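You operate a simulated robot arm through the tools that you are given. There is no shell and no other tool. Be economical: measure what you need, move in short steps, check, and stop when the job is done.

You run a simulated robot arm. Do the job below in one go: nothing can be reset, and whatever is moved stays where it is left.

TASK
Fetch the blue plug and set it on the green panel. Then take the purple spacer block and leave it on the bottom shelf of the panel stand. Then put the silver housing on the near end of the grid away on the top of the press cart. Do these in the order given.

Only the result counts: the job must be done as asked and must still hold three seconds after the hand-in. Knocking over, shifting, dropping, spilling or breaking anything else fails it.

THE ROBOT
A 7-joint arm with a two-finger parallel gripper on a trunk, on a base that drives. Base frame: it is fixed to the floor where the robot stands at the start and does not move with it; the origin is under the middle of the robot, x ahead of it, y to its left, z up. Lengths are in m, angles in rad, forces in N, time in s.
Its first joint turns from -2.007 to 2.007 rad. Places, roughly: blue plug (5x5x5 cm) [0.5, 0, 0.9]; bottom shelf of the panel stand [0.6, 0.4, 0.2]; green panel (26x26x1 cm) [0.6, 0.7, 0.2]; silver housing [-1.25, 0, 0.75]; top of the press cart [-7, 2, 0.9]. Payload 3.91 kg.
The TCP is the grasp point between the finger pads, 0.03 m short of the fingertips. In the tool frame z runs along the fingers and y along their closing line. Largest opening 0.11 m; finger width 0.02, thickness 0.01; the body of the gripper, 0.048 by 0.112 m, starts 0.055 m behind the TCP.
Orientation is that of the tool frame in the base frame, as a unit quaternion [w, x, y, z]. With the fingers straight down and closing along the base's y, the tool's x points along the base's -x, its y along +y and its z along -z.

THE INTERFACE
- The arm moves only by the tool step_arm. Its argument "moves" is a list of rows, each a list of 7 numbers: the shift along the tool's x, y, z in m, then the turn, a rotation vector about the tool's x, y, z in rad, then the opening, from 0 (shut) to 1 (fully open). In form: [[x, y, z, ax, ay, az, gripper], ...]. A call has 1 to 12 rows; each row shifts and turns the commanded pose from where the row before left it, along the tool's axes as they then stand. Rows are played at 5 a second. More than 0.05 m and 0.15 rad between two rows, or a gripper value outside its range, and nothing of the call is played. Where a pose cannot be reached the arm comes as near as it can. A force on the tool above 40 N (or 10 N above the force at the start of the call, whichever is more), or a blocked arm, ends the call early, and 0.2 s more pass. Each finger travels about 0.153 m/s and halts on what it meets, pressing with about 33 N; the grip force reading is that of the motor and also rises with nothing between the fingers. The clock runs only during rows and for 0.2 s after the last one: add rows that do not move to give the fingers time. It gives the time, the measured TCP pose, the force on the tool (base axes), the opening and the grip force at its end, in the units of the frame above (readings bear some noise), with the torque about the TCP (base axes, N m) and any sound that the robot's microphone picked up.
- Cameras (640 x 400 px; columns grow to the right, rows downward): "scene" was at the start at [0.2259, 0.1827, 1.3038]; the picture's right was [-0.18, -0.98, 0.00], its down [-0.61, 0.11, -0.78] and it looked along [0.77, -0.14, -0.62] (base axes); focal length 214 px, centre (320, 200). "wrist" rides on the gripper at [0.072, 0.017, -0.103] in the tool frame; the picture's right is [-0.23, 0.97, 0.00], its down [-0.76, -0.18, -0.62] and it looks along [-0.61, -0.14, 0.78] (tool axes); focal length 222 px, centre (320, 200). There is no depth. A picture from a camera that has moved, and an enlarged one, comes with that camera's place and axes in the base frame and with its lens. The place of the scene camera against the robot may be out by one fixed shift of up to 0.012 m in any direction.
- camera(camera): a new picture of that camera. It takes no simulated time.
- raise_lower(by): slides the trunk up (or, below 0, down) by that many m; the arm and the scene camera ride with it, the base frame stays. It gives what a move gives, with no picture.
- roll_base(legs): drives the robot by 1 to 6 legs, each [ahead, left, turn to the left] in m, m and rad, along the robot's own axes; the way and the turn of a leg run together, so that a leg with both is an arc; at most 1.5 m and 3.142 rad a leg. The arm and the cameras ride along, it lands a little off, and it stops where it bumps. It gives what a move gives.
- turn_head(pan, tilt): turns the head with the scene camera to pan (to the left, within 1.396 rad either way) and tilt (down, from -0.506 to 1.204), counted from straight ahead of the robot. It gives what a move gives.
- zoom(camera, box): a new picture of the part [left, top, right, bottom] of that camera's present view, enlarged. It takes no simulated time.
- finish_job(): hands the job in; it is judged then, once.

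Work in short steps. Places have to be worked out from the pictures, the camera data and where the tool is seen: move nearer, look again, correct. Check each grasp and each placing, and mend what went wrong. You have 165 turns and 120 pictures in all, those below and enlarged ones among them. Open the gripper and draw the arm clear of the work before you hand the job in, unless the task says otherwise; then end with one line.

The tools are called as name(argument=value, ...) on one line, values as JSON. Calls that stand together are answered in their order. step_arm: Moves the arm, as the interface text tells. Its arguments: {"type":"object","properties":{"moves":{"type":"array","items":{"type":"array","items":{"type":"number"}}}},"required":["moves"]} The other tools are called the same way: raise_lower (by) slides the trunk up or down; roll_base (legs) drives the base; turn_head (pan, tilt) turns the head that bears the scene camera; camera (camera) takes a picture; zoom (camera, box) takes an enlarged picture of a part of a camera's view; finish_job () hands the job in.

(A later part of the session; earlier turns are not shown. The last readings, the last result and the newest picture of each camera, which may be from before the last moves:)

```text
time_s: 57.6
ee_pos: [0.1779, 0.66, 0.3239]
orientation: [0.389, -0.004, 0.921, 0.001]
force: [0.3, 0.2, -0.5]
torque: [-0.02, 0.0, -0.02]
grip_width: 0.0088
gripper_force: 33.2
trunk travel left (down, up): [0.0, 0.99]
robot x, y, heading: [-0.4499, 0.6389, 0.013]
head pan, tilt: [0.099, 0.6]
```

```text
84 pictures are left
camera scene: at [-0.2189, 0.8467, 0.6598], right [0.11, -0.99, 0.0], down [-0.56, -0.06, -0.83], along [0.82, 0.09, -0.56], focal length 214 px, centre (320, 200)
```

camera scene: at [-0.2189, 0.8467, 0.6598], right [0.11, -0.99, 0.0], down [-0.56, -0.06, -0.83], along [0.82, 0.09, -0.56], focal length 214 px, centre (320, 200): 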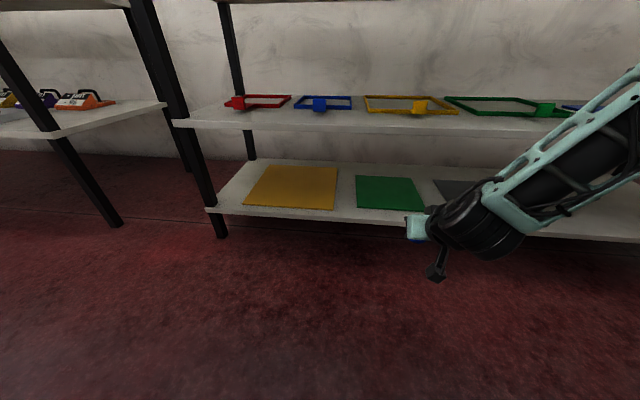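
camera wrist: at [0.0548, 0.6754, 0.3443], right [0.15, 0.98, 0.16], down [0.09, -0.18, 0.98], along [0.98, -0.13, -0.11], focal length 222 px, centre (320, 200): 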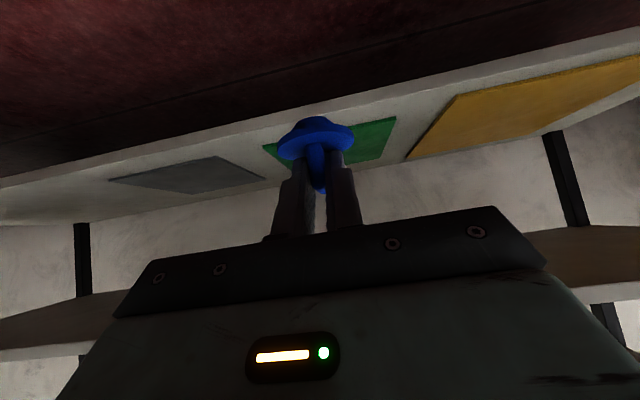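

Panel spans y≈0.54–0.78, front edge x≈0.43, and the TCP is at y 0.66. I lower the arm 5.5 cm in front of the shelf, then drive forward to bring the plug over x≈0.48.

step_arm(moves=[[0.02, 0, 0.019, 0, 0, 0, 0], [0.02, 0, 0.019, 0, 0, 0, 0], [0, 0, 0, 0, 0, 0, 0]])

roll_base(legs=[[0.17, 0, -0.008]])

camera(camera="wrist")

camera(camera="scene")

```text
time_s: 58.5
ee_pos: [0.1783, 0.659, 0.2695]
orientation: [0.39, -0.005, 0.921, 0.001]
force: [0.2, 0.4, -0.7]
torque: [0.03, 0.01, 0.02]
grip_width: 0.0091
gripper_force: 32.7
trunk travel left (down, up): [0.0, 0.99]
robot x, y, heading: [-0.4459, 0.6369, 0.014]
head pan, tilt: [0.099, 0.6]
```

```text
time_s: 59.9
ee_pos: [0.3478, 0.6549, 0.269]
orientation: [0.388, -0.001, 0.922, 0.0]
force: [0.7, 0.3, -1.0]
torque: [0.01, 0.01, 0.02]
grip_width: 0.0087
gripper_force: 33.3
trunk travel left (down, up): [0.0, 0.99]
robot x, y, heading: [-0.2759, 0.6355, 0.002]
head pan, tilt: [0.099, 0.6]
```

```text
83 pictures are left
camera wrist: at [0.2237, 0.6722, 0.2895], right [0.16, 0.97, 0.16], down [0.09, -0.18, 0.98], along [0.98, -0.14, -0.11], focal length 222 px, centre (320, 200)
```

wrist: 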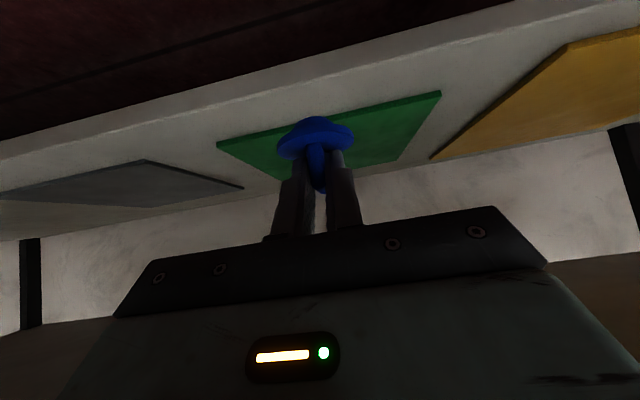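

```text
82 pictures are left
camera scene: at [-0.0489, 0.8461, 0.6598], right [0.1, -0.99, 0.0], down [-0.56, -0.06, -0.83], along [0.82, 0.08, -0.56], focal length 214 px, centre (320, 200)
```

scene: 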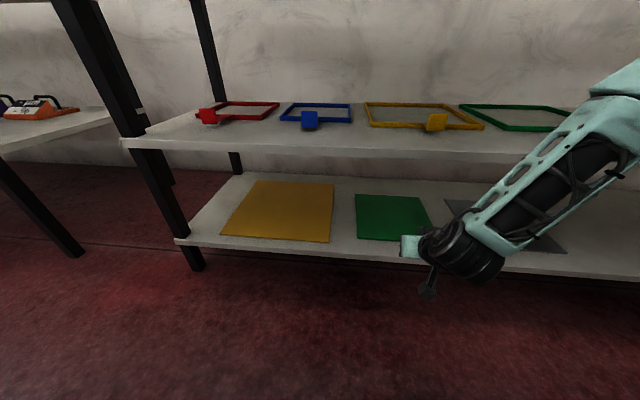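

Clear so far. Forward another 0.12 m.

roll_base(legs=[[0.12, 0, 0]])

camera(camera="wrist")

camera(camera="scene")

```text
time_s: 61.1
ee_pos: [0.4634, 0.655, 0.2684]
orientation: [0.388, 0.0, 0.922, 0.0]
force: [-0.6, -0.2, 0.3]
torque: [-0.02, 0.01, 0.02]
grip_width: 0.0091
gripper_force: 32.7
trunk travel left (down, up): [0.0, 0.99]
robot x, y, heading: [-0.1628, 0.6406, 0.001]
head pan, tilt: [0.099, 0.6]
```

```text
81 pictures are left
camera wrist: at [0.3403, 0.6721, 0.2895], right [0.16, 0.97, 0.16], down [0.09, -0.18, 0.98], along [0.98, -0.14, -0.11], focal length 222 px, centre (320, 200)
```

wrist: 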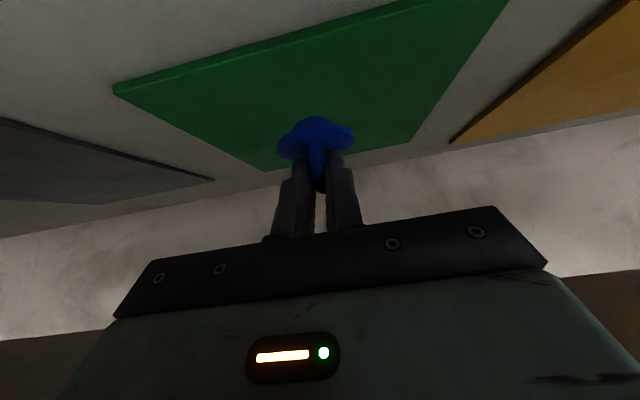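

```text
80 pictures are left
camera scene: at [0.0678, 0.8461, 0.6598], right [0.1, -0.99, 0.0], down [-0.56, -0.06, -0.83], along [0.82, 0.08, -0.56], focal length 214 px, centre (320, 200)
```

scene: 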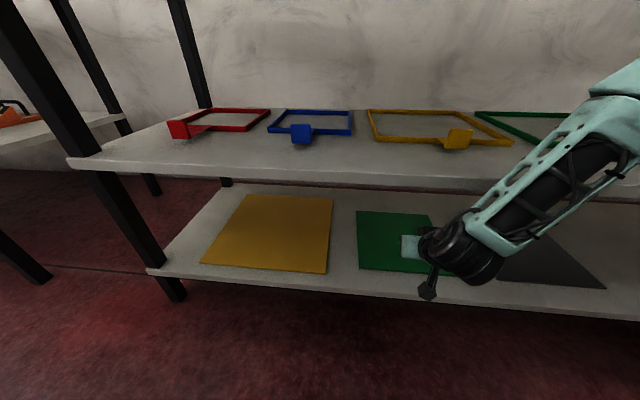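

Plug is over the panel's front part (plug axis x≈0.478, panel from 0.437). I move 1 cm deeper while lowering, then feel for contact.

step_arm(moves=[[-0.007, 0, 0.0072, 0, 0, 0, 0], [0.006, 0, 0.0055, 0, 0, 0, 0], [0.0043, 0, 0.0042, 0, 0, 0, 0], [0, 0, 0, 0, 0, 0, 0]])

step_arm(moves=[[0.0022, 0, 0.0021, 0, 0, 0, 0], [0, 0, 0, 0, 0, 0, 0]])

step_arm(moves=[[0.0022, 0, 0.0021, 0, 0, 0, 0], [0, 0, 0, 0, 0, 0, 0]])

```text
time_s: 62.1
ee_pos: [0.4731, 0.6547, 0.2546]
orientation: [0.389, -0.001, 0.921, 0.0]
force: [-0.3, 0.2, 0.3]
torque: [-0.04, 0.01, 0.01]
grip_width: 0.0089
gripper_force: 32.9
trunk travel left (down, up): [0.0, 0.99]
robot x, y, heading: [-0.1615, 0.6394, 0.003]
head pan, tilt: [0.099, 0.6]
```

```text
time_s: 62.7
ee_pos: [0.4729, 0.656, 0.2494]
orientation: [0.388, -0.001, 0.922, 0.0]
force: [0.4, 0.1, -0.7]
torque: [0.04, -0.02, 0.0]
grip_width: 0.009
gripper_force: 32.5
trunk travel left (down, up): [0.0, 0.99]
robot x, y, heading: [-0.1603, 0.6386, 0.001]
head pan, tilt: [0.099, 0.6]
```

```text
time_s: 63.3
ee_pos: [0.4742, 0.655, 0.2484]
orientation: [0.389, 0.0, 0.921, -0.002]
force: [-0.6, -0.3, -1.2]
torque: [0.04, 0.0, 0.01]
grip_width: 0.0091
gripper_force: 32.7
trunk travel left (down, up): [0.0, 0.99]
robot x, y, heading: [-0.1611, 0.6407, 0.007]
head pan, tilt: [0.099, 0.6]
```

Not touching yet; continue stepping down 3 mm at a time.

step_arm(moves=[[0.0022, 0, 0.0021, 0, 0, 0, 0], [0, 0, 0, 0, 0, 0, 0]])

step_arm(moves=[[0.0015, 0, 0.0014, 0, 0, 0, 0], [0, 0, 0, 0, 0, 0, 0]])

zoom(camera="wrist", box=[240, 80, 400, 180])

```text
time_s: 63.9
ee_pos: [0.4724, 0.6552, 0.245]
orientation: [0.389, 0.0, 0.921, 0.0]
force: [-0.5, -0.1, 0.6]
torque: [-0.02, -0.04, 0.0]
grip_width: 0.009
gripper_force: 32.5
trunk travel left (down, up): [0.0, 0.99]
robot x, y, heading: [-0.1618, 0.6416, 0.002]
head pan, tilt: [0.099, 0.6]
```

```text
time_s: 64.5
ee_pos: [0.4731, 0.6547, 0.2431]
orientation: [0.389, 0.0, 0.921, -0.001]
force: [-0.2, 0.4, -0.4]
torque: [-0.01, 0.04, -0.01]
grip_width: 0.0091
gripper_force: 32.6
trunk travel left (down, up): [0.0, 0.99]
robot x, y, heading: [-0.1608, 0.6377, 0.005]
head pan, tilt: [0.099, 0.6]
```

```text
4.00 times, centred on (320, 130) of wrist
camera zoom: at [0.3502, 0.6715, 0.2638], right [0.16, 0.97, 0.16], down [0.09, -0.18, 0.98], along [0.98, -0.14, -0.11], focal length 888 px, centre (320, 480)
```

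zoom: 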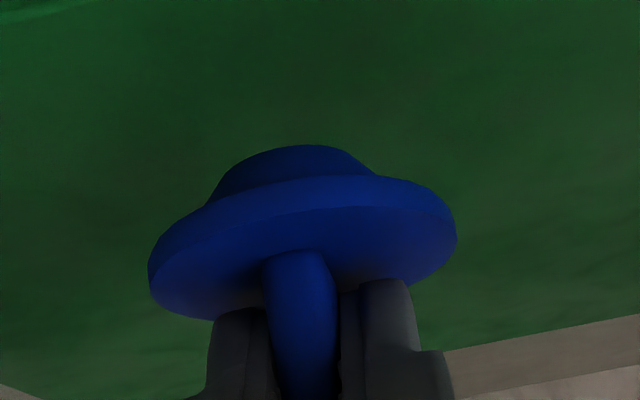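

step_arm(moves=[[0.0015, 0, 0.0014, 0, 0, 0, 0], [0, 0, 0, 0, 0, 0, 0]])

step_arm(moves=[[0.0015, 0, 0.0014, 0, 0, 0, 0], [0, 0, 0, 0, 0, 0, 0]])

step_arm(moves=[[0.0015, 0, 0.0014, 0, 0, 0, 0], [0, 0, 0, 0, 0, 0, 0]])

```text
time_s: 65.1
ee_pos: [0.4733, 0.6542, 0.2419]
orientation: [0.389, -0.001, 0.921, 0.0]
force: [-0.6, 0.2, -0.7]
torque: [0.0, -0.01, 0.0]
grip_width: 0.0092
gripper_force: 33.0
trunk travel left (down, up): [0.0, 0.99]
robot x, y, heading: [-0.1656, 0.6426, -0.001]
head pan, tilt: [0.099, 0.6]
```

```text
time_s: 65.7
ee_pos: [0.4736, 0.6558, 0.2394]
orientation: [0.389, 0.0, 0.921, 0.0]
force: [0.4, 0.7, -1.1]
torque: [-0.02, -0.01, -0.02]
grip_width: 0.0091
gripper_force: 32.8
trunk travel left (down, up): [0.0, 0.99]
robot x, y, heading: [-0.1634, 0.6378, 0.003]
head pan, tilt: [0.099, 0.6]
```

```text
time_s: 66.3
ee_pos: [0.4732, 0.6559, 0.2387]
orientation: [0.389, -0.001, 0.921, 0.0]
force: [-0.5, -0.4, -0.7]
torque: [-0.04, 0.01, 0.04]
grip_width: 0.009
gripper_force: 33.0
trunk travel left (down, up): [0.0, 0.99]
robot x, y, heading: [-0.1576, 0.6379, 0.005]
head pan, tilt: [0.099, 0.6]
```

step_arm(moves=[[0.0022, 0, 0.0021, 0, 0, 0, 0], [0, 0, 0, 0, 0, 0, 0]])

step_arm(moves=[[0.0015, 0, 0.0014, 0, 0, 0, 0], [0, 0, 0, 0, 0, 0, 0]])

step_arm(moves=[[0.0015, 0, 0.0014, 0, 0, 0, 0], [0, 0, 0, 0, 0, 0, 0]])

step_arm(moves=[[0.0015, 0, 0.0014, 0, 0, 0, 0], [0, 0, 0, 0, 0, 0, 0]])

```text
time_s: 66.9
ee_pos: [0.4722, 0.6559, 0.2374]
orientation: [0.39, -0.001, 0.921, 0.0]
force: [-0.1, 0.3, -0.4]
torque: [0.0, -0.01, 0.0]
grip_width: 0.0088
gripper_force: 33.1
trunk travel left (down, up): [0.0, 0.99]
robot x, y, heading: [-0.1631, 0.6381, 0.002]
head pan, tilt: [0.099, 0.6]
```

```text
time_s: 67.5
ee_pos: [0.4718, 0.6571, 0.2373]
orientation: [0.393, -0.002, 0.92, -0.001]
force: [0.0, 0.0, 0.2]
torque: [0.02, 0.02, -0.04]
grip_width: 0.0091
gripper_force: 32.6
trunk travel left (down, up): [0.0, 0.99]
robot x, y, heading: [-0.16, 0.6371, 0.003]
head pan, tilt: [0.099, 0.6]
```

```text
time_s: 68.1
ee_pos: [0.4725, 0.6585, 0.2385]
orientation: [0.396, -0.004, 0.918, 0.001]
force: [0.3, -0.2, -0.3]
torque: [-0.02, 0.02, 0.0]
grip_width: 0.0091
gripper_force: 32.9
trunk travel left (down, up): [0.0, 0.99]
robot x, y, heading: [-0.1599, 0.6388, 0.002]
head pan, tilt: [0.099, 0.6]
```

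```text
time_s: 68.7
ee_pos: [0.4708, 0.6584, 0.2396]
orientation: [0.397, -0.004, 0.918, 0.002]
force: [-0.1, 1.2, 0.2]
torque: [0.02, 0.0, 0.01]
grip_width: 0.0092
gripper_force: 32.7
trunk travel left (down, up): [0.0, 0.99]
robot x, y, heading: [-0.1584, 0.6387, 0.006]
head pan, tilt: [0.099, 0.6]
```

The arm is at a joint limit here (z no longer drops, trunk is at bottom). I raise slightly, back the base 8 cm, and extend the arm forward instead.

step_arm(moves=[[-0.012, 0, -0.012, 0, 0, 0, 0], [0, 0, 0, 0, 0, 0, 0]])

roll_base(legs=[[-0.1, 0, 0]])

step_arm(moves=[[-0.0232, 0, 0.0239, 0, 0, 0, 0], [-0.0232, 0, 0.0239, 0, 0, 0, 0], [-0.0232, 0, 0.0239, 0, 0, 0, 0], [0, 0, 0, 0, 0, 0, 0]])

```text
time_s: 69.3
ee_pos: [0.4751, 0.6532, 0.2439]
orientation: [0.388, 0.003, 0.921, -0.003]
force: [0.2, -0.5, 0.1]
torque: [0.03, -0.03, -0.01]
grip_width: 0.009
gripper_force: 33.0
trunk travel left (down, up): [0.0, 0.99]
robot x, y, heading: [-0.1635, 0.6403, -0.0]
head pan, tilt: [0.099, 0.6]
```

```text
time_s: 70.5
ee_pos: [0.3708, 0.6561, 0.2461]
orientation: [0.389, -0.001, 0.921, 0.0]
force: [0.1, 0.1, -0.8]
torque: [0.03, 0.03, 0.02]
grip_width: 0.009
gripper_force: 33.2
trunk travel left (down, up): [0.0, 0.99]
robot x, y, heading: [-0.2591, 0.6393, 0.007]
head pan, tilt: [0.099, 0.6]
```

```text
time_s: 71.5
ee_pos: [0.4703, 0.655, 0.2439]
orientation: [0.388, -0.001, 0.922, 0.0]
force: [1.2, -0.8, 0.3]
torque: [0.0, 0.05, 0.03]
grip_width: 0.0092
gripper_force: 33.0
trunk travel left (down, up): [0.0, 0.99]
robot x, y, heading: [-0.2622, 0.6397, 0.002]
head pan, tilt: [0.099, 0.6]
```

Reached with the arm extended. Now step down again.

step_arm(moves=[[0.003, 0, 0.005, 0, 0, 0, 0], [0.002, 0, 0.002, 0, 0, 0, 0], [0, 0, 0, 0, 0, 0, 0]])

step_arm(moves=[[0.0015, 0, 0.0014, 0, 0, 0, 0], [0, 0, 0, 0, 0, 0, 0]])

step_arm(moves=[[0.0015, 0, 0.0014, 0, 0, 0, 0], [0, 0, 0, 0, 0, 0, 0]])

step_arm(moves=[[0.0015, 0, 0.0014, 0, 0, 0, 0], [0, 0, 0, 0, 0, 0, 0]])

step_arm(moves=[[0.0015, 0, 0.0014, 0, 0, 0, 0], [0, 0, 0, 0, 0, 0, 0]])

```text
time_s: 72.3
ee_pos: [0.4714, 0.6559, 0.2364]
orientation: [0.39, 0.0, 0.921, -0.001]
force: [-0.3, 0.3, -1.2]
torque: [0.03, 0.02, 0.01]
grip_width: 0.0088
gripper_force: 33.0
trunk travel left (down, up): [0.0, 0.99]
robot x, y, heading: [-0.2604, 0.6378, 0.004]
head pan, tilt: [0.099, 0.6]
```

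```text
time_s: 72.9
ee_pos: [0.4713, 0.6569, 0.235]
orientation: [0.389, 0.0, 0.921, -0.001]
force: [0.0, -0.3, -0.7]
torque: [0.02, -0.02, -0.02]
grip_width: 0.009
gripper_force: 33.4
trunk travel left (down, up): [0.0, 0.99]
robot x, y, heading: [-0.2581, 0.6378, 0.002]
head pan, tilt: [0.099, 0.6]
```

```text
time_s: 73.5
ee_pos: [0.472, 0.6559, 0.2326]
orientation: [0.389, -0.001, 0.921, -0.001]
force: [0.5, -1.2, -0.1]
torque: [0.0, -0.02, 0.0]
grip_width: 0.0089
gripper_force: 32.8
trunk travel left (down, up): [0.0, 0.99]
robot x, y, heading: [-0.2634, 0.6397, 0.002]
head pan, tilt: [0.099, 0.6]
```

```text
time_s: 74.1
ee_pos: [0.4721, 0.6552, 0.2315]
orientation: [0.388, 0.0, 0.922, -0.001]
force: [0.2, 0.1, 0.4]
torque: [0.03, 0.01, -0.01]
grip_width: 0.009
gripper_force: 32.3
trunk travel left (down, up): [0.0, 0.99]
robot x, y, heading: [-0.2602, 0.6384, -0.001]
head pan, tilt: [0.099, 0.6]
```

```text
time_s: 74.7
ee_pos: [0.4718, 0.6562, 0.2302]
orientation: [0.388, -0.001, 0.922, 0.0]
force: [0.5, 0.1, 0.1]
torque: [0.0, 0.0, -0.01]
grip_width: 0.009
gripper_force: 32.9
trunk travel left (down, up): [0.0, 0.99]
robot x, y, heading: [-0.2614, 0.64, -0.0]
head pan, tilt: [0.099, 0.6]
```

zoom(camera="wrist", box=[240, 80, 400, 180])

step_arm(moves=[[0.0015, 0, 0.0014, 0, 0, 0, 0], [0, 0, 0, 0, 0, 0, 0]])

step_arm(moves=[[0.0015, 0, 0.0014, 0, 0, 0, 0], [0, 0, 0, 0, 0, 0, 0]])

step_arm(moves=[[0.0015, 0, 0.0014, 0, 0, 0, 0], [0, 0, 0, 0, 0, 0, 0]])

```text
4.00 times, centred on (320, 130) of wrist
camera zoom: at [0.3485, 0.6726, 0.2496], right [0.16, 0.97, 0.16], down [0.09, -0.18, 0.98], along [0.98, -0.14, -0.11], focal length 888 px, centre (320, 480)
```

zoom: 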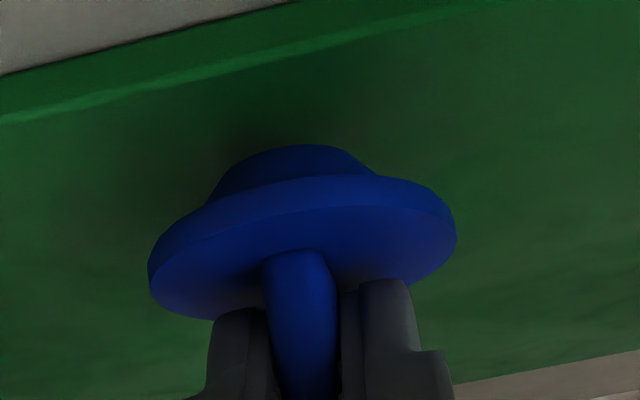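

```text
time_s: 75.3
ee_pos: [0.4718, 0.6573, 0.2274]
orientation: [0.388, 0.0, 0.921, 0.0]
force: [-0.5, -1.1, 0.2]
torque: [0.02, -0.01, 0.0]
grip_width: 0.0089
gripper_force: 32.9
trunk travel left (down, up): [0.0, 0.99]
robot x, y, heading: [-0.2602, 0.6354, -0.002]
head pan, tilt: [0.099, 0.6]
```

```text
time_s: 75.9
ee_pos: [0.4712, 0.6572, 0.2257]
orientation: [0.388, 0.0, 0.922, 0.0]
force: [0.7, -0.4, 0.8]
torque: [-0.01, 0.02, 0.01]
grip_width: 0.0091
gripper_force: 33.5
trunk travel left (down, up): [0.0, 0.99]
robot x, y, heading: [-0.2616, 0.6371, -0.0]
head pan, tilt: [0.099, 0.6]
```

```text
time_s: 76.5
ee_pos: [0.4733, 0.6561, 0.2234]
orientation: [0.389, -0.001, 0.921, 0.0]
force: [0.4, 0.7, -0.1]
torque: [-0.03, 0.02, 0.01]
grip_width: 0.009
gripper_force: 33.2
trunk travel left (down, up): [0.0, 0.99]
robot x, y, heading: [-0.2629, 0.6394, 0.002]
head pan, tilt: [0.099, 0.6]
```

step_arm(moves=[[0.0015, 0, 0.0014, 0, 0, 0, 0], [0, 0, 0, 0, 0, 0, 0]])

step_arm(moves=[[0.0015, 0, 0.0014, 0, 0, 0, 0], [0, 0, 0, 0, 0, 0, 0]])

step_arm(moves=[[0.0015, 0, 0.0014, 0, 0, 0, 0], [0, 0, 0, 0, 0, 0, 0]])

zoom(camera="wrist", box=[200, 50, 440, 200])

```text
time_s: 77.1
ee_pos: [0.4731, 0.6562, 0.2236]
orientation: [0.39, -0.002, 0.921, 0.001]
force: [-6.4, 0.0, 20.2]
torque: [0.05, -0.01, 0.01]
grip_width: 0.009
gripper_force: 33.1
trunk travel left (down, up): [0.0, 0.99]
robot x, y, heading: [-0.2637, 0.6396, 0.001]
head pan, tilt: [0.099, 0.6]
```

```text
time_s: 77.7
ee_pos: [0.4728, 0.6576, 0.223]
orientation: [0.393, -0.001, 0.919, -0.001]
force: [-9.1, -2.7, 18.5]
torque: [-0.1, 0.14, -0.04]
grip_width: 0.0089
gripper_force: 32.4
trunk travel left (down, up): [0.0, 0.99]
robot x, y, heading: [-0.2583, 0.6403, 0.003]
head pan, tilt: [0.099, 0.6]
stopped in row 2: the force on the tool passed its limit (the readings are from after the stop); the commanded pose is now the measured one
```

```text
time_s: 78.1
ee_pos: [0.4733, 0.657, 0.2225]
orientation: [0.395, -0.001, 0.919, -0.001]
force: [-8.6, -2.4, 17.2]
torque: [-0.1, 0.17, -0.03]
grip_width: 0.0091
gripper_force: 33.2
trunk travel left (down, up): [0.0, 0.99]
robot x, y, heading: [-0.2637, 0.6347, 0.002]
head pan, tilt: [0.099, 0.6]
stopped in row 2: the force on the tool passed its limit (the readings are from after the stop); the commanded pose is now the measured one
```

```text
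2.67 times, centred on (320, 125) of wrist
camera zoom: at [0.3503, 0.6736, 0.2413], right [0.15, 0.97, 0.16], down [0.07, -0.18, 0.98], along [0.99, -0.14, -0.1], focal length 592 px, centre (320, 400)
```

zoom: 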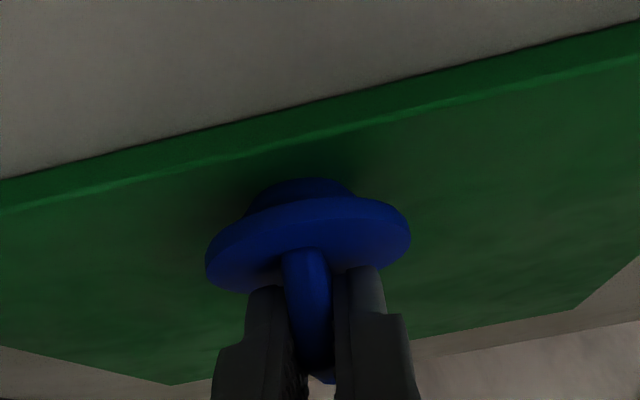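

Contact with the panel. I unload slightly, open gently, and retreat along the tool axis.

step_arm(moves=[[-0.001, 0, -0.001, 0, 0.008, 0, 0], [0, 0, 0, 0, 0, 0, 0.15], [0, 0, 0, 0, 0, 0, 0.35], [0, 0, 0, 0, 0, 0, 0.35], [0, 0, -0.02, 0, 0, 0, 0.35], [0, 0, -0.03, 0, 0, 0, 0.35], [0, 0, 0, 0, 0, 0, 0.35]])

zoom(camera="wrist", box=[200, 50, 440, 200])

```text
time_s: 79.7
ee_pos: [0.4383, 0.6567, 0.2562]
orientation: [0.39, -0.001, 0.921, -0.001]
force: [0.6, 0.2, 0.8]
torque: [0.02, 0.02, -0.01]
grip_width: 0.0384
gripper_force: 0.0
trunk travel left (down, up): [0.0, 0.99]
robot x, y, heading: [-0.2634, 0.6388, 0.001]
head pan, tilt: [0.099, 0.6]
```

```text
2.67 times, centred on (320, 125) of wrist
camera zoom: at [0.3153, 0.6735, 0.2762], right [0.16, 0.97, 0.16], down [0.08, -0.18, 0.98], along [0.98, -0.14, -0.11], focal length 592 px, centre (320, 400)
```

zoom: 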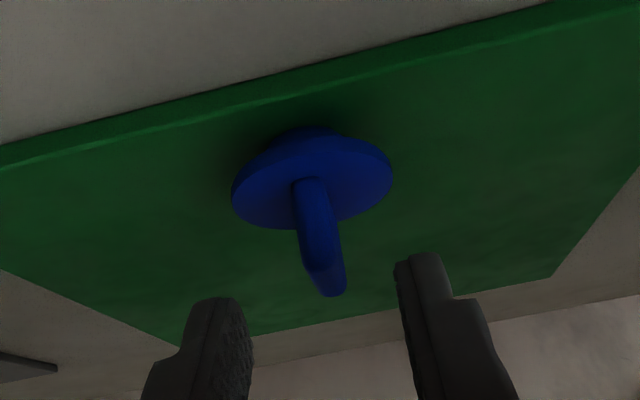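

The plug stands upright on the green panel. I back out and head for the purple block on the right end of the mid shelf.

roll_base(legs=[[-0.28, 0, 0], [0, -1.0, 0]])

raise_lower(by=0.4)

turn_head(pan=0.0, tilt=0.6)

camera(camera="wrist")

camera(camera="scene")

```text
time_s: 86.4
ee_pos: [0.1573, -0.3248, 0.2561]
orientation: [0.39, 0.003, 0.921, -0.003]
force: [0.0, -0.5, -0.6]
torque: [-0.01, 0.01, 0.01]
grip_width: 0.0385
gripper_force: 0.1
trunk travel left (down, up): [0.0, 0.99]
robot x, y, heading: [-0.5399, -0.3379, -0.004]
head pan, tilt: [0.099, 0.6]
```

```text
time_s: 90.2
ee_pos: [0.1572, -0.3251, 0.6574]
orientation: [0.39, 0.003, 0.921, -0.002]
force: [0.9, 0.1, 0.0]
torque: [-0.02, 0.02, 0.01]
grip_width: 0.0386
gripper_force: 0.1
trunk travel left (down, up): [-0.4, 0.59]
robot x, y, heading: [-0.5447, -0.3394, -0.007]
head pan, tilt: [0.099, 0.6]
```

```text
time_s: 90.9
ee_pos: [0.1571, -0.3244, 0.6567]
orientation: [0.391, 0.002, 0.921, -0.003]
force: [-0.4, 0.3, 0.2]
torque: [-0.01, 0.02, -0.03]
grip_width: 0.0385
gripper_force: 0.0
trunk travel left (down, up): [-0.4, 0.59]
robot x, y, heading: [-0.5408, -0.3365, -0.004]
head pan, tilt: [0.0, 0.6]
```

```text
75 pictures are left
camera wrist: at [0.0339, -0.3068, 0.6762], right [0.16, 0.97, 0.16], down [0.08, -0.18, 0.98], along [0.98, -0.15, -0.11], focal length 222 px, centre (320, 200)
```

wrist: 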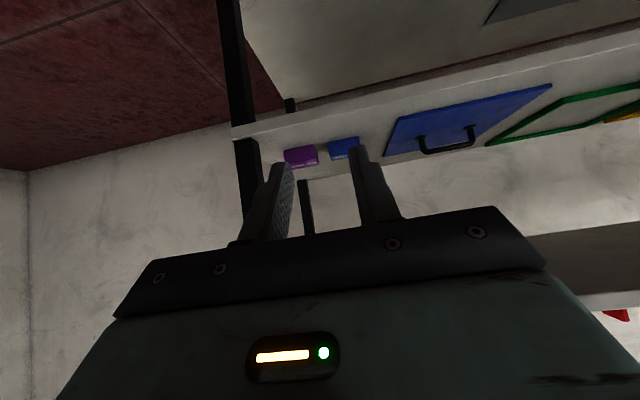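

```text
74 pictures are left
camera scene: at [-0.3133, -0.1406, 1.0598], right [0.0, -1.0, 0.0], down [-0.56, 0.0, -0.83], along [0.83, 0.0, -0.56], focal length 214 px, centre (320, 200)
```

scene: 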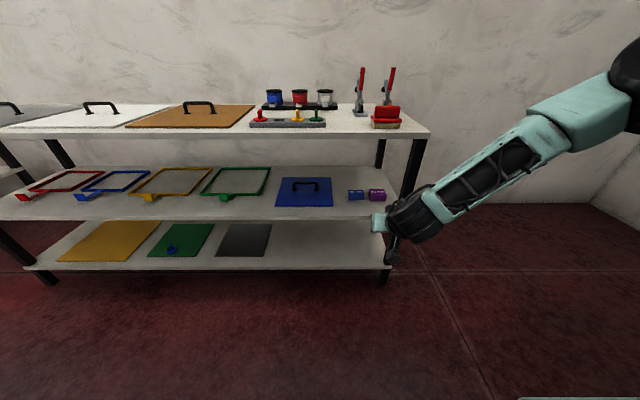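

The plug is confirmed on the green panel. Zooming in on the blocks and the corner post.

zoom(camera="scene", box=[320, 160, 448, 240])

zoom(camera="wrist", box=[220, 90, 412, 210])

```text
5.00 times, centred on (384, 200) of scene
camera zoom: at [-0.3133, -0.1406, 1.0598], right [0.0, -1.0, 0.0], down [-0.56, 0.0, -0.83], along [0.83, 0.0, -0.56], focal length 1072 px, centre (0, 200)
```

zoom: 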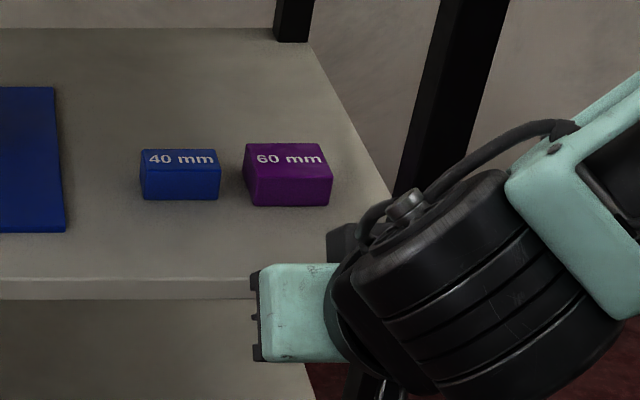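

```text
3.33 times, centred on (316, 150) of wrist
camera zoom: at [0.0339, -0.3068, 0.6762], right [0.16, 0.97, 0.16], down [0.08, -0.18, 0.98], along [0.98, -0.15, -0.11], focal length 740 px, centre (333, 367)
```

zoom: 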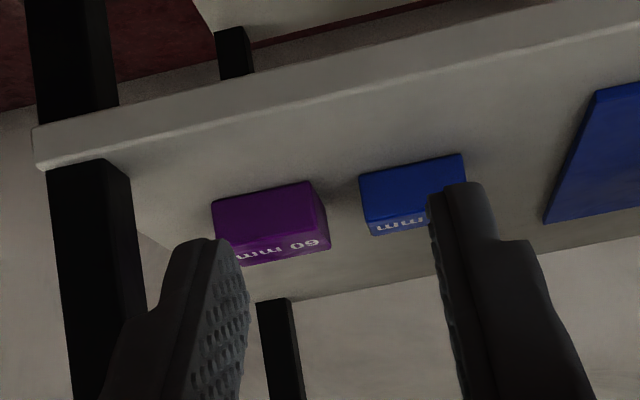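

The front corner post blocks a grasp of the purple block from the front, but the bench's right end is open between posts. I check the floor on the right before driving around.

turn_head(pan=-1.1, tilt=0.5)

camera(camera="scene")

```text
time_s: 92.2
ee_pos: [0.1568, -0.3248, 0.6561]
orientation: [0.39, 0.002, 0.921, -0.002]
force: [-0.6, -0.6, 0.4]
torque: [-0.02, 0.01, -0.03]
grip_width: 0.038
gripper_force: 0.0
trunk travel left (down, up): [-0.4, 0.59]
robot x, y, heading: [-0.5411, -0.3381, -0.005]
head pan, tilt: [-1.1, 0.499]
```

```text
71 pictures are left
camera scene: at [-0.3607, -0.2215, 1.0689], right [-0.89, -0.45, 0.0], down [-0.22, 0.43, -0.88], along [0.4, -0.78, -0.48], focal length 214 px, centre (320, 200)
```

scene: 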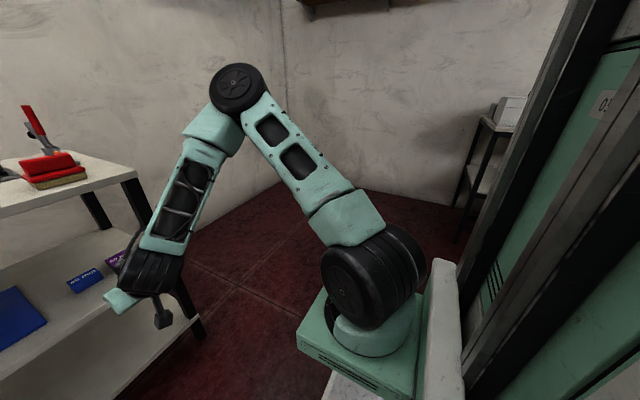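

There is a small table far right-rear near (−0.7, −1.8), otherwise clear. I strafe right, turn left 90°, and shift to stand off the bench's right end.

roll_base(legs=[[0, -0.76, 0], [0, 0, 1.571]])

roll_base(legs=[[-0.3, -0.45, 0]])

turn_head(pan=-0.3, tilt=0.5)

camera(camera="scene")

```text
time_s: 100.1
ee_pos: [-0.5545, -0.4018, 0.6562]
orientation: [0.28, -0.644, 0.658, 0.272]
force: [0.8, 0.0, 0.5]
torque: [0.01, -0.03, 0.02]
grip_width: 0.0382
gripper_force: 0.1
trunk travel left (down, up): [-0.4, 0.59]
robot x, y, heading: [-0.5536, -1.1064, 1.549]
head pan, tilt: [-1.1, 0.499]
```

```text
time_s: 103.3
ee_pos: [-0.1044, -0.712, 0.6555]
orientation: [0.28, -0.643, 0.659, 0.272]
force: [0.6, 0.6, 0.0]
torque: [0.05, -0.06, 0.01]
grip_width: 0.0386
gripper_force: 0.0
trunk travel left (down, up): [-0.4, 0.59]
robot x, y, heading: [-0.1054, -1.4129, 1.547]
head pan, tilt: [-1.1, 0.499]
```

```text
time_s: 104.4
ee_pos: [-0.1047, -0.7125, 0.6564]
orientation: [0.279, -0.644, 0.659, 0.271]
force: [-0.1, 0.5, 0.4]
torque: [-0.02, 0.01, 0.02]
grip_width: 0.0386
gripper_force: 0.2
trunk travel left (down, up): [-0.4, 0.59]
robot x, y, heading: [-0.1068, -1.4126, 1.545]
head pan, tilt: [-0.3, 0.499]
```

```text
70 pictures are left
camera scene: at [-0.2783, -1.1862, 1.0689], right [0.95, -0.32, 0.0], down [-0.15, -0.45, -0.88], along [0.28, 0.83, -0.48], focal length 214 px, centre (320, 200)
```

scene: 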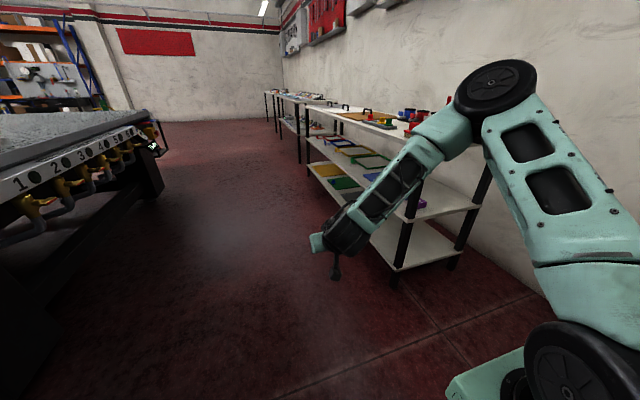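

Now strafe to align with the block (x≈0.54) while staying off the bench end, correcting heading.

roll_base(legs=[[0, -0.64, 0.024]])

turn_head(pan=-0.1, tilt=0.6)

camera(camera="scene")

camera(camera="wrist")

```text
time_s: 108.0
ee_pos: [0.5185, -0.7208, 0.6564]
orientation: [0.277, -0.65, 0.652, 0.274]
force: [0.9, -0.5, -0.5]
torque: [-0.01, 0.01, 0.0]
grip_width: 0.0386
gripper_force: 0.0
trunk travel left (down, up): [-0.4, 0.59]
robot x, y, heading: [0.5318, -1.4244, 1.567]
head pan, tilt: [-0.3, 0.499]
```

```text
time_s: 108.7
ee_pos: [0.5178, -0.7209, 0.6564]
orientation: [0.277, -0.65, 0.652, 0.275]
force: [0.4, 0.0, -0.3]
torque: [0.0, 0.02, 0.0]
grip_width: 0.0385
gripper_force: 0.0
trunk travel left (down, up): [-0.4, 0.59]
robot x, y, heading: [0.5323, -1.4208, 1.567]
head pan, tilt: [-0.099, 0.6]
```

```text
69 pictures are left
camera scene: at [0.3368, -1.198, 1.0598], right [0.99, -0.1, 0.0], down [-0.06, -0.56, -0.83], along [0.09, 0.82, -0.56], focal length 214 px, centre (320, 200)
```

scene: 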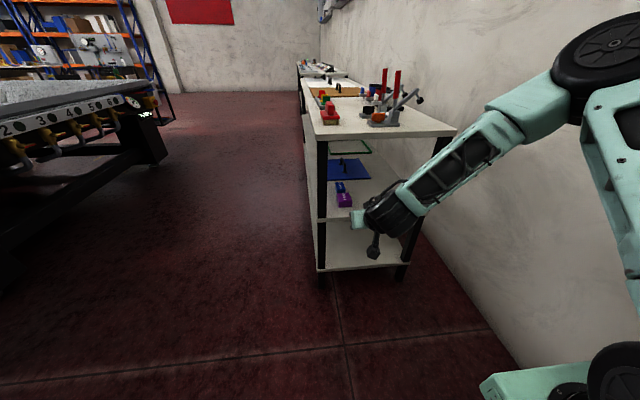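

```text
68 pictures are left
camera wrist: at [0.5017, -0.846, 0.6762], right [-0.97, 0.16, 0.16], down [0.18, 0.08, 0.98], along [0.15, 0.98, -0.11], focal length 222 px, centre (320, 200)
```

wrist: 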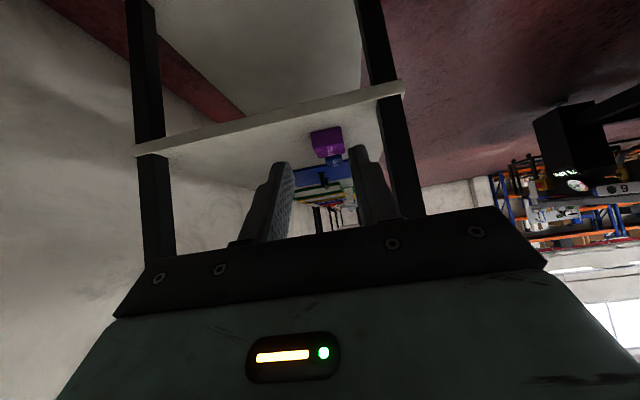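

The block is visible between the posts. Move forward 0.15 m and slightly right, then look again.

roll_base(legs=[[0.15, -0.02, 0]])

zoom(camera="wrist", box=[200, 40, 440, 190])

zoom(camera="scene", box=[260, 120, 500, 270])

```text
time_s: 110.1
ee_pos: [0.5383, -0.571, 0.6569]
orientation: [0.277, -0.65, 0.652, 0.274]
force: [0.1, -0.2, 0.8]
torque: [-0.01, 0.01, -0.01]
grip_width: 0.0385
gripper_force: 0.1
trunk travel left (down, up): [-0.4, 0.59]
robot x, y, heading: [0.5529, -1.274, 1.566]
head pan, tilt: [-0.099, 0.6]
```

```text
2.67 times, centred on (320, 115) of wrist
camera zoom: at [0.522, -0.6956, 0.6762], right [-0.97, 0.16, 0.16], down [0.18, 0.08, 0.98], along [0.15, 0.98, -0.11], focal length 592 px, centre (320, 427)
```

zoom: 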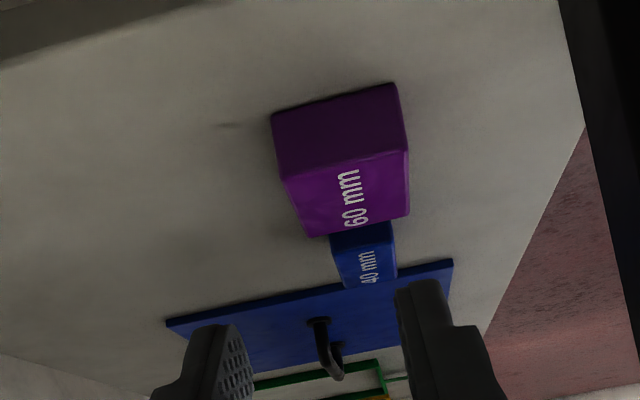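

```text
2.67 times, centred on (380, 195) of scene
camera zoom: at [0.3571, -1.0476, 1.0598], right [0.99, -0.1, 0.0], down [-0.06, -0.56, -0.83], along [0.08, 0.82, -0.56], focal length 572 px, centre (160, 213)
```

zoom: 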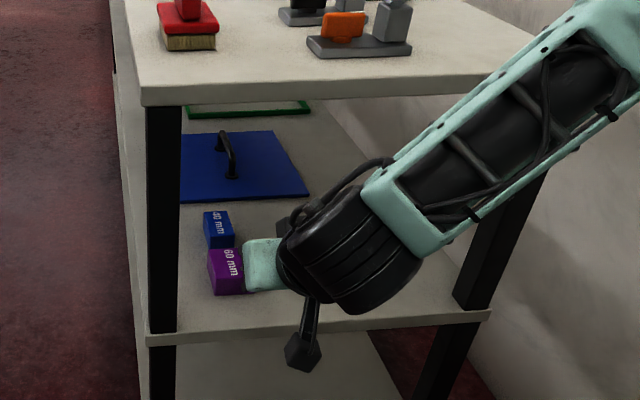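

Block: x 0.502–0.559, y −0.435…−0.365, top z≈0.528. I open to 0.085, center x, lower the trunk, and drive forward over it at a safe height.

step_arm(moves=[[0, 0.0075, 0, 0, 0, 0, 0.78], [0, 0, 0, 0, 0, 0, 0.78], [0, 0, 0, 0, 0, 0, 0.78]])

raise_lower(by=-0.095)

roll_base(legs=[[0.1, 0, 0]])

camera(camera="wrist")

camera(camera="scene")

```text
time_s: 110.9
ee_pos: [0.5303, -0.571, 0.6568]
orientation: [0.277, -0.65, 0.652, 0.274]
force: [0.0, -0.4, 0.2]
torque: [0.0, -0.04, -0.01]
grip_width: 0.0857
gripper_force: 0.0
trunk travel left (down, up): [-0.4, 0.59]
robot x, y, heading: [0.5543, -1.2702, 1.568]
head pan, tilt: [-0.099, 0.6]
```

```text
time_s: 112.2
ee_pos: [0.5302, -0.5707, 0.5597]
orientation: [0.277, -0.65, 0.653, 0.274]
force: [0.5, -1.1, 0.3]
torque: [-0.01, 0.01, 0.0]
grip_width: 0.0857
gripper_force: 0.0
trunk travel left (down, up): [-0.305, 0.685]
robot x, y, heading: [0.5551, -1.2752, 1.564]
head pan, tilt: [-0.099, 0.6]
```

```text
time_s: 113.3
ee_pos: [0.53, -0.4734, 0.5609]
orientation: [0.278, -0.65, 0.652, 0.275]
force: [-0.2, -1.4, -1.0]
torque: [0.02, -0.01, 0.04]
grip_width: 0.0858
gripper_force: 0.1
trunk travel left (down, up): [-0.305, 0.685]
robot x, y, heading: [0.5564, -1.1729, 1.571]
head pan, tilt: [-0.099, 0.6]
```

```text
65 pictures are left
camera wrist: at [0.5141, -0.5977, 0.5807], right [-0.97, 0.16, 0.16], down [0.18, 0.08, 0.98], along [0.14, 0.98, -0.11], focal length 222 px, centre (320, 200)
```

wrist: 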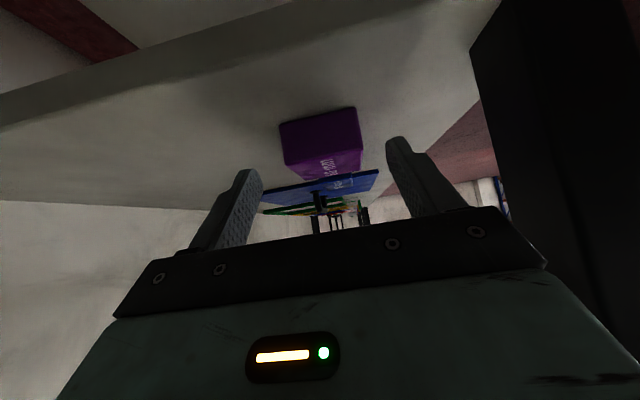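

```text
64 pictures are left
camera scene: at [0.3572, -0.9498, 0.9648], right [0.99, -0.1, 0.0], down [-0.06, -0.56, -0.83], along [0.08, 0.82, -0.56], focal length 214 px, centre (320, 200)
```

scene: 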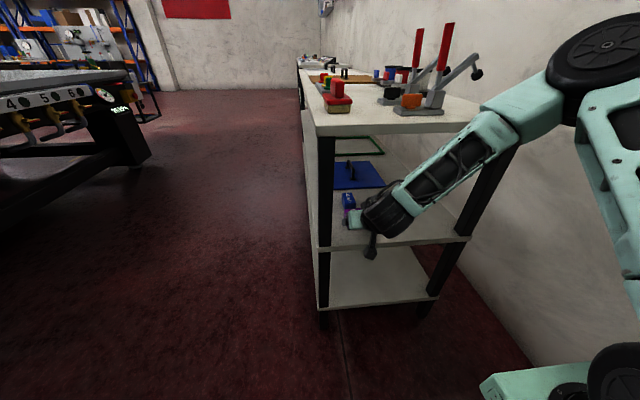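

Aligned. Extend the arm 7 cm forward at this height, then check.

step_arm(moves=[[-0.0167, 0, 0.0172, 0, 0, 0, 0.78], [-0.0167, 0, 0.0172, 0, 0, 0, 0.78], [-0.0167, 0, 0.0172, 0, 0, 0, 0.78], [0, 0, 0, 0, 0, 0, 0.78]])

camera(camera="wrist")

```text
time_s: 114.3
ee_pos: [0.5311, -0.4011, 0.5617]
orientation: [0.277, -0.651, 0.651, 0.275]
force: [0.3, 0.4, 0.1]
torque: [-0.01, -0.01, 0.02]
grip_width: 0.0859
gripper_force: 0.1
trunk travel left (down, up): [-0.305, 0.685]
robot x, y, heading: [0.553, -1.1691, 1.566]
head pan, tilt: [-0.099, 0.6]
```

```text
63 pictures are left
camera wrist: at [0.5152, -0.5263, 0.5808], right [-0.97, 0.16, 0.16], down [0.18, 0.08, 0.98], along [0.14, 0.98, -0.11], focal length 222 px, centre (320, 200)
```

wrist: 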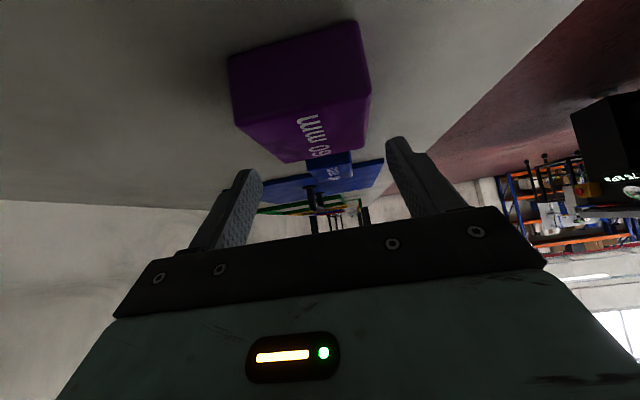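

Centered on the block (x≈0.530). Lower 3 cm to straddle it.

step_arm(moves=[[0.009, 0, 0.009, 0, 0, 0, 0.78], [0.007, 0, 0.007, 0, 0, 0, 0.78], [0.004, 0, 0.004, 0, 0, 0, 0.78], [0, 0, 0, 0, 0, 0, 0.78]])

camera(camera="wrist")

```text
time_s: 115.3
ee_pos: [0.5308, -0.3995, 0.5312]
orientation: [0.277, -0.651, 0.651, 0.275]
force: [0.7, 0.4, -0.4]
torque: [0.01, 0.04, 0.0]
grip_width: 0.0858
gripper_force: 0.1
trunk travel left (down, up): [-0.305, 0.685]
robot x, y, heading: [0.5552, -1.1721, 1.569]
head pan, tilt: [-0.099, 0.6]
```

```text
62 pictures are left
camera wrist: at [0.5146, -0.5249, 0.5516], right [-0.97, 0.16, 0.16], down [0.18, 0.08, 0.98], along [0.14, 0.98, -0.11], focal length 222 px, centre (320, 200)
```

wrist: 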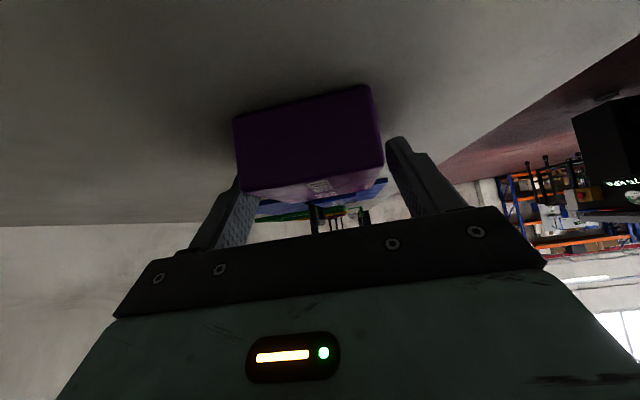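

Straddling. Lower 3 mm more and close.

step_arm(moves=[[0.002, 0, 0.002, 0, 0, 0, 0.78], [0, 0, 0, 0, 0, 0, 0.5], [0, 0, 0, 0, 0, 0, 0.3], [0, 0, 0, 0, 0, 0, 0.3], [0, 0, 0, 0, 0, 0, 0.3]])

camera(camera="wrist")

```text
time_s: 116.5
ee_pos: [0.5302, -0.4008, 0.5299]
orientation: [0.277, -0.651, 0.652, 0.274]
force: [-0.1, -0.2, 0.1]
torque: [-0.05, -0.03, 0.0]
grip_width: 0.0597
gripper_force: 33.0
trunk travel left (down, up): [-0.305, 0.685]
robot x, y, heading: [0.5575, -1.1749, 1.563]
head pan, tilt: [-0.099, 0.6]
```

```text
61 pictures are left
camera wrist: at [0.5143, -0.525, 0.5489], right [-0.97, 0.16, 0.16], down [0.18, 0.08, 0.98], along [0.14, 0.98, -0.11], focal length 222 px, centre (320, 200)
```

wrist: 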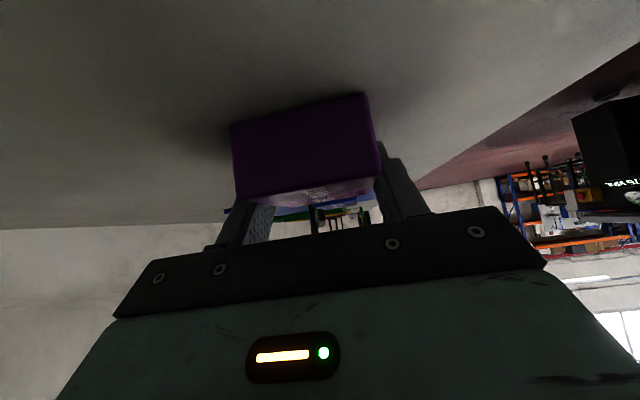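

Gripped at 0.060 m. Lift 4 cm and check it comes along.

step_arm(moves=[[-0.007, 0, -0.007, 0, 0, 0, 0.2], [-0.011, 0, -0.0105, 0, 0, 0, 0.2], [-0.011, 0, -0.0105, 0, 0, 0, 0.2], [0, 0, 0, 0, 0, 0, 0.2]])

camera(camera="wrist")

```text
time_s: 117.5
ee_pos: [0.53, -0.4001, 0.5694]
orientation: [0.277, -0.651, 0.652, 0.274]
force: [-0.8, -0.1, -1.0]
torque: [0.05, -0.01, 0.0]
grip_width: 0.0595
gripper_force: 32.9
trunk travel left (down, up): [-0.305, 0.685]
robot x, y, heading: [0.5569, -1.1752, 1.565]
head pan, tilt: [-0.099, 0.6]
```

```text
60 pictures are left
camera wrist: at [0.5142, -0.526, 0.5899], right [-0.97, 0.16, 0.16], down [0.18, 0.08, 0.98], along [0.14, 0.98, -0.11], focal length 222 px, centre (320, 200)
```

wrist: 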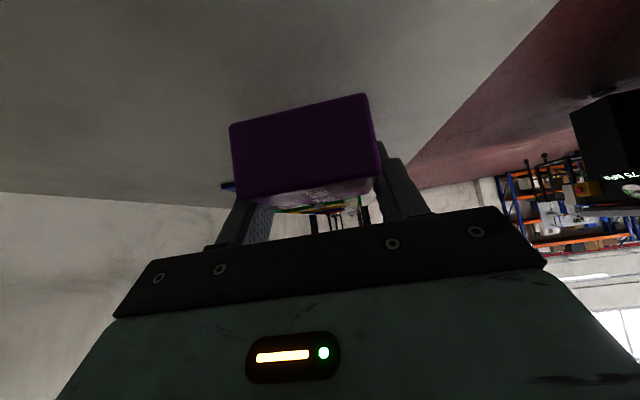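

Held. I back out, lower the trunk fully, and look before entering the bottom level.

roll_base(legs=[[-0.2, 0, 0]])

raise_lower(by=-0.305)

turn_head(pan=-0.5, tilt=0.4)

camera(camera="scene")

camera(camera="wrist")

```text
time_s: 119.1
ee_pos: [0.5312, -0.5987, 0.5687]
orientation: [0.277, -0.65, 0.652, 0.274]
force: [-0.5, 0.0, -1.3]
torque: [0.02, -0.02, 0.01]
grip_width: 0.0596
gripper_force: 33.7
trunk travel left (down, up): [-0.305, 0.685]
robot x, y, heading: [0.5529, -1.3704, 1.567]
head pan, tilt: [-0.099, 0.6]
```

```text
time_s: 122.1
ee_pos: [0.5308, -0.5984, 0.2646]
orientation: [0.278, -0.649, 0.653, 0.274]
force: [0.7, -0.6, -1.6]
torque: [0.0, -0.02, 0.0]
grip_width: 0.0596
gripper_force: 33.1
trunk travel left (down, up): [0.0, 0.99]
robot x, y, heading: [0.5506, -1.3672, 1.567]
head pan, tilt: [-0.099, 0.6]
```

```text
time_s: 123.0
ee_pos: [0.5316, -0.5975, 0.2645]
orientation: [0.277, -0.65, 0.653, 0.274]
force: [-0.9, -0.2, -1.9]
torque: [0.03, 0.0, -0.03]
grip_width: 0.0596
gripper_force: 33.1
trunk travel left (down, up): [0.0, 0.99]
robot x, y, heading: [0.5581, -1.3691, 1.567]
head pan, tilt: [-0.499, 0.4]
```

```text
59 pictures are left
camera scene: at [0.3924, -1.1535, 0.678], right [0.88, -0.48, 0.0], down [-0.19, -0.34, -0.92], along [0.44, 0.81, -0.39], focal length 214 px, centre (320, 200)
```

scene: 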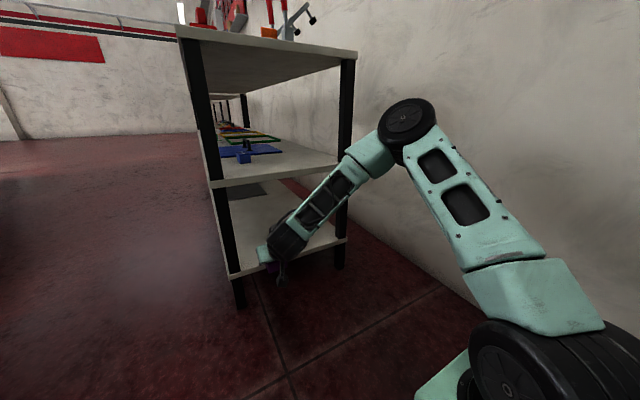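

```text
58 pictures are left
camera wrist: at [0.5146, -0.7233, 0.2846], right [-0.97, 0.16, 0.16], down [0.18, 0.08, 0.98], along [0.15, 0.98, -0.11], focal length 222 px, centre (320, 200)
```

wrist: 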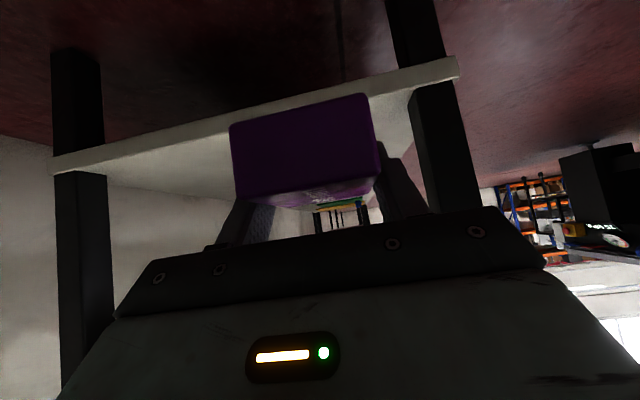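

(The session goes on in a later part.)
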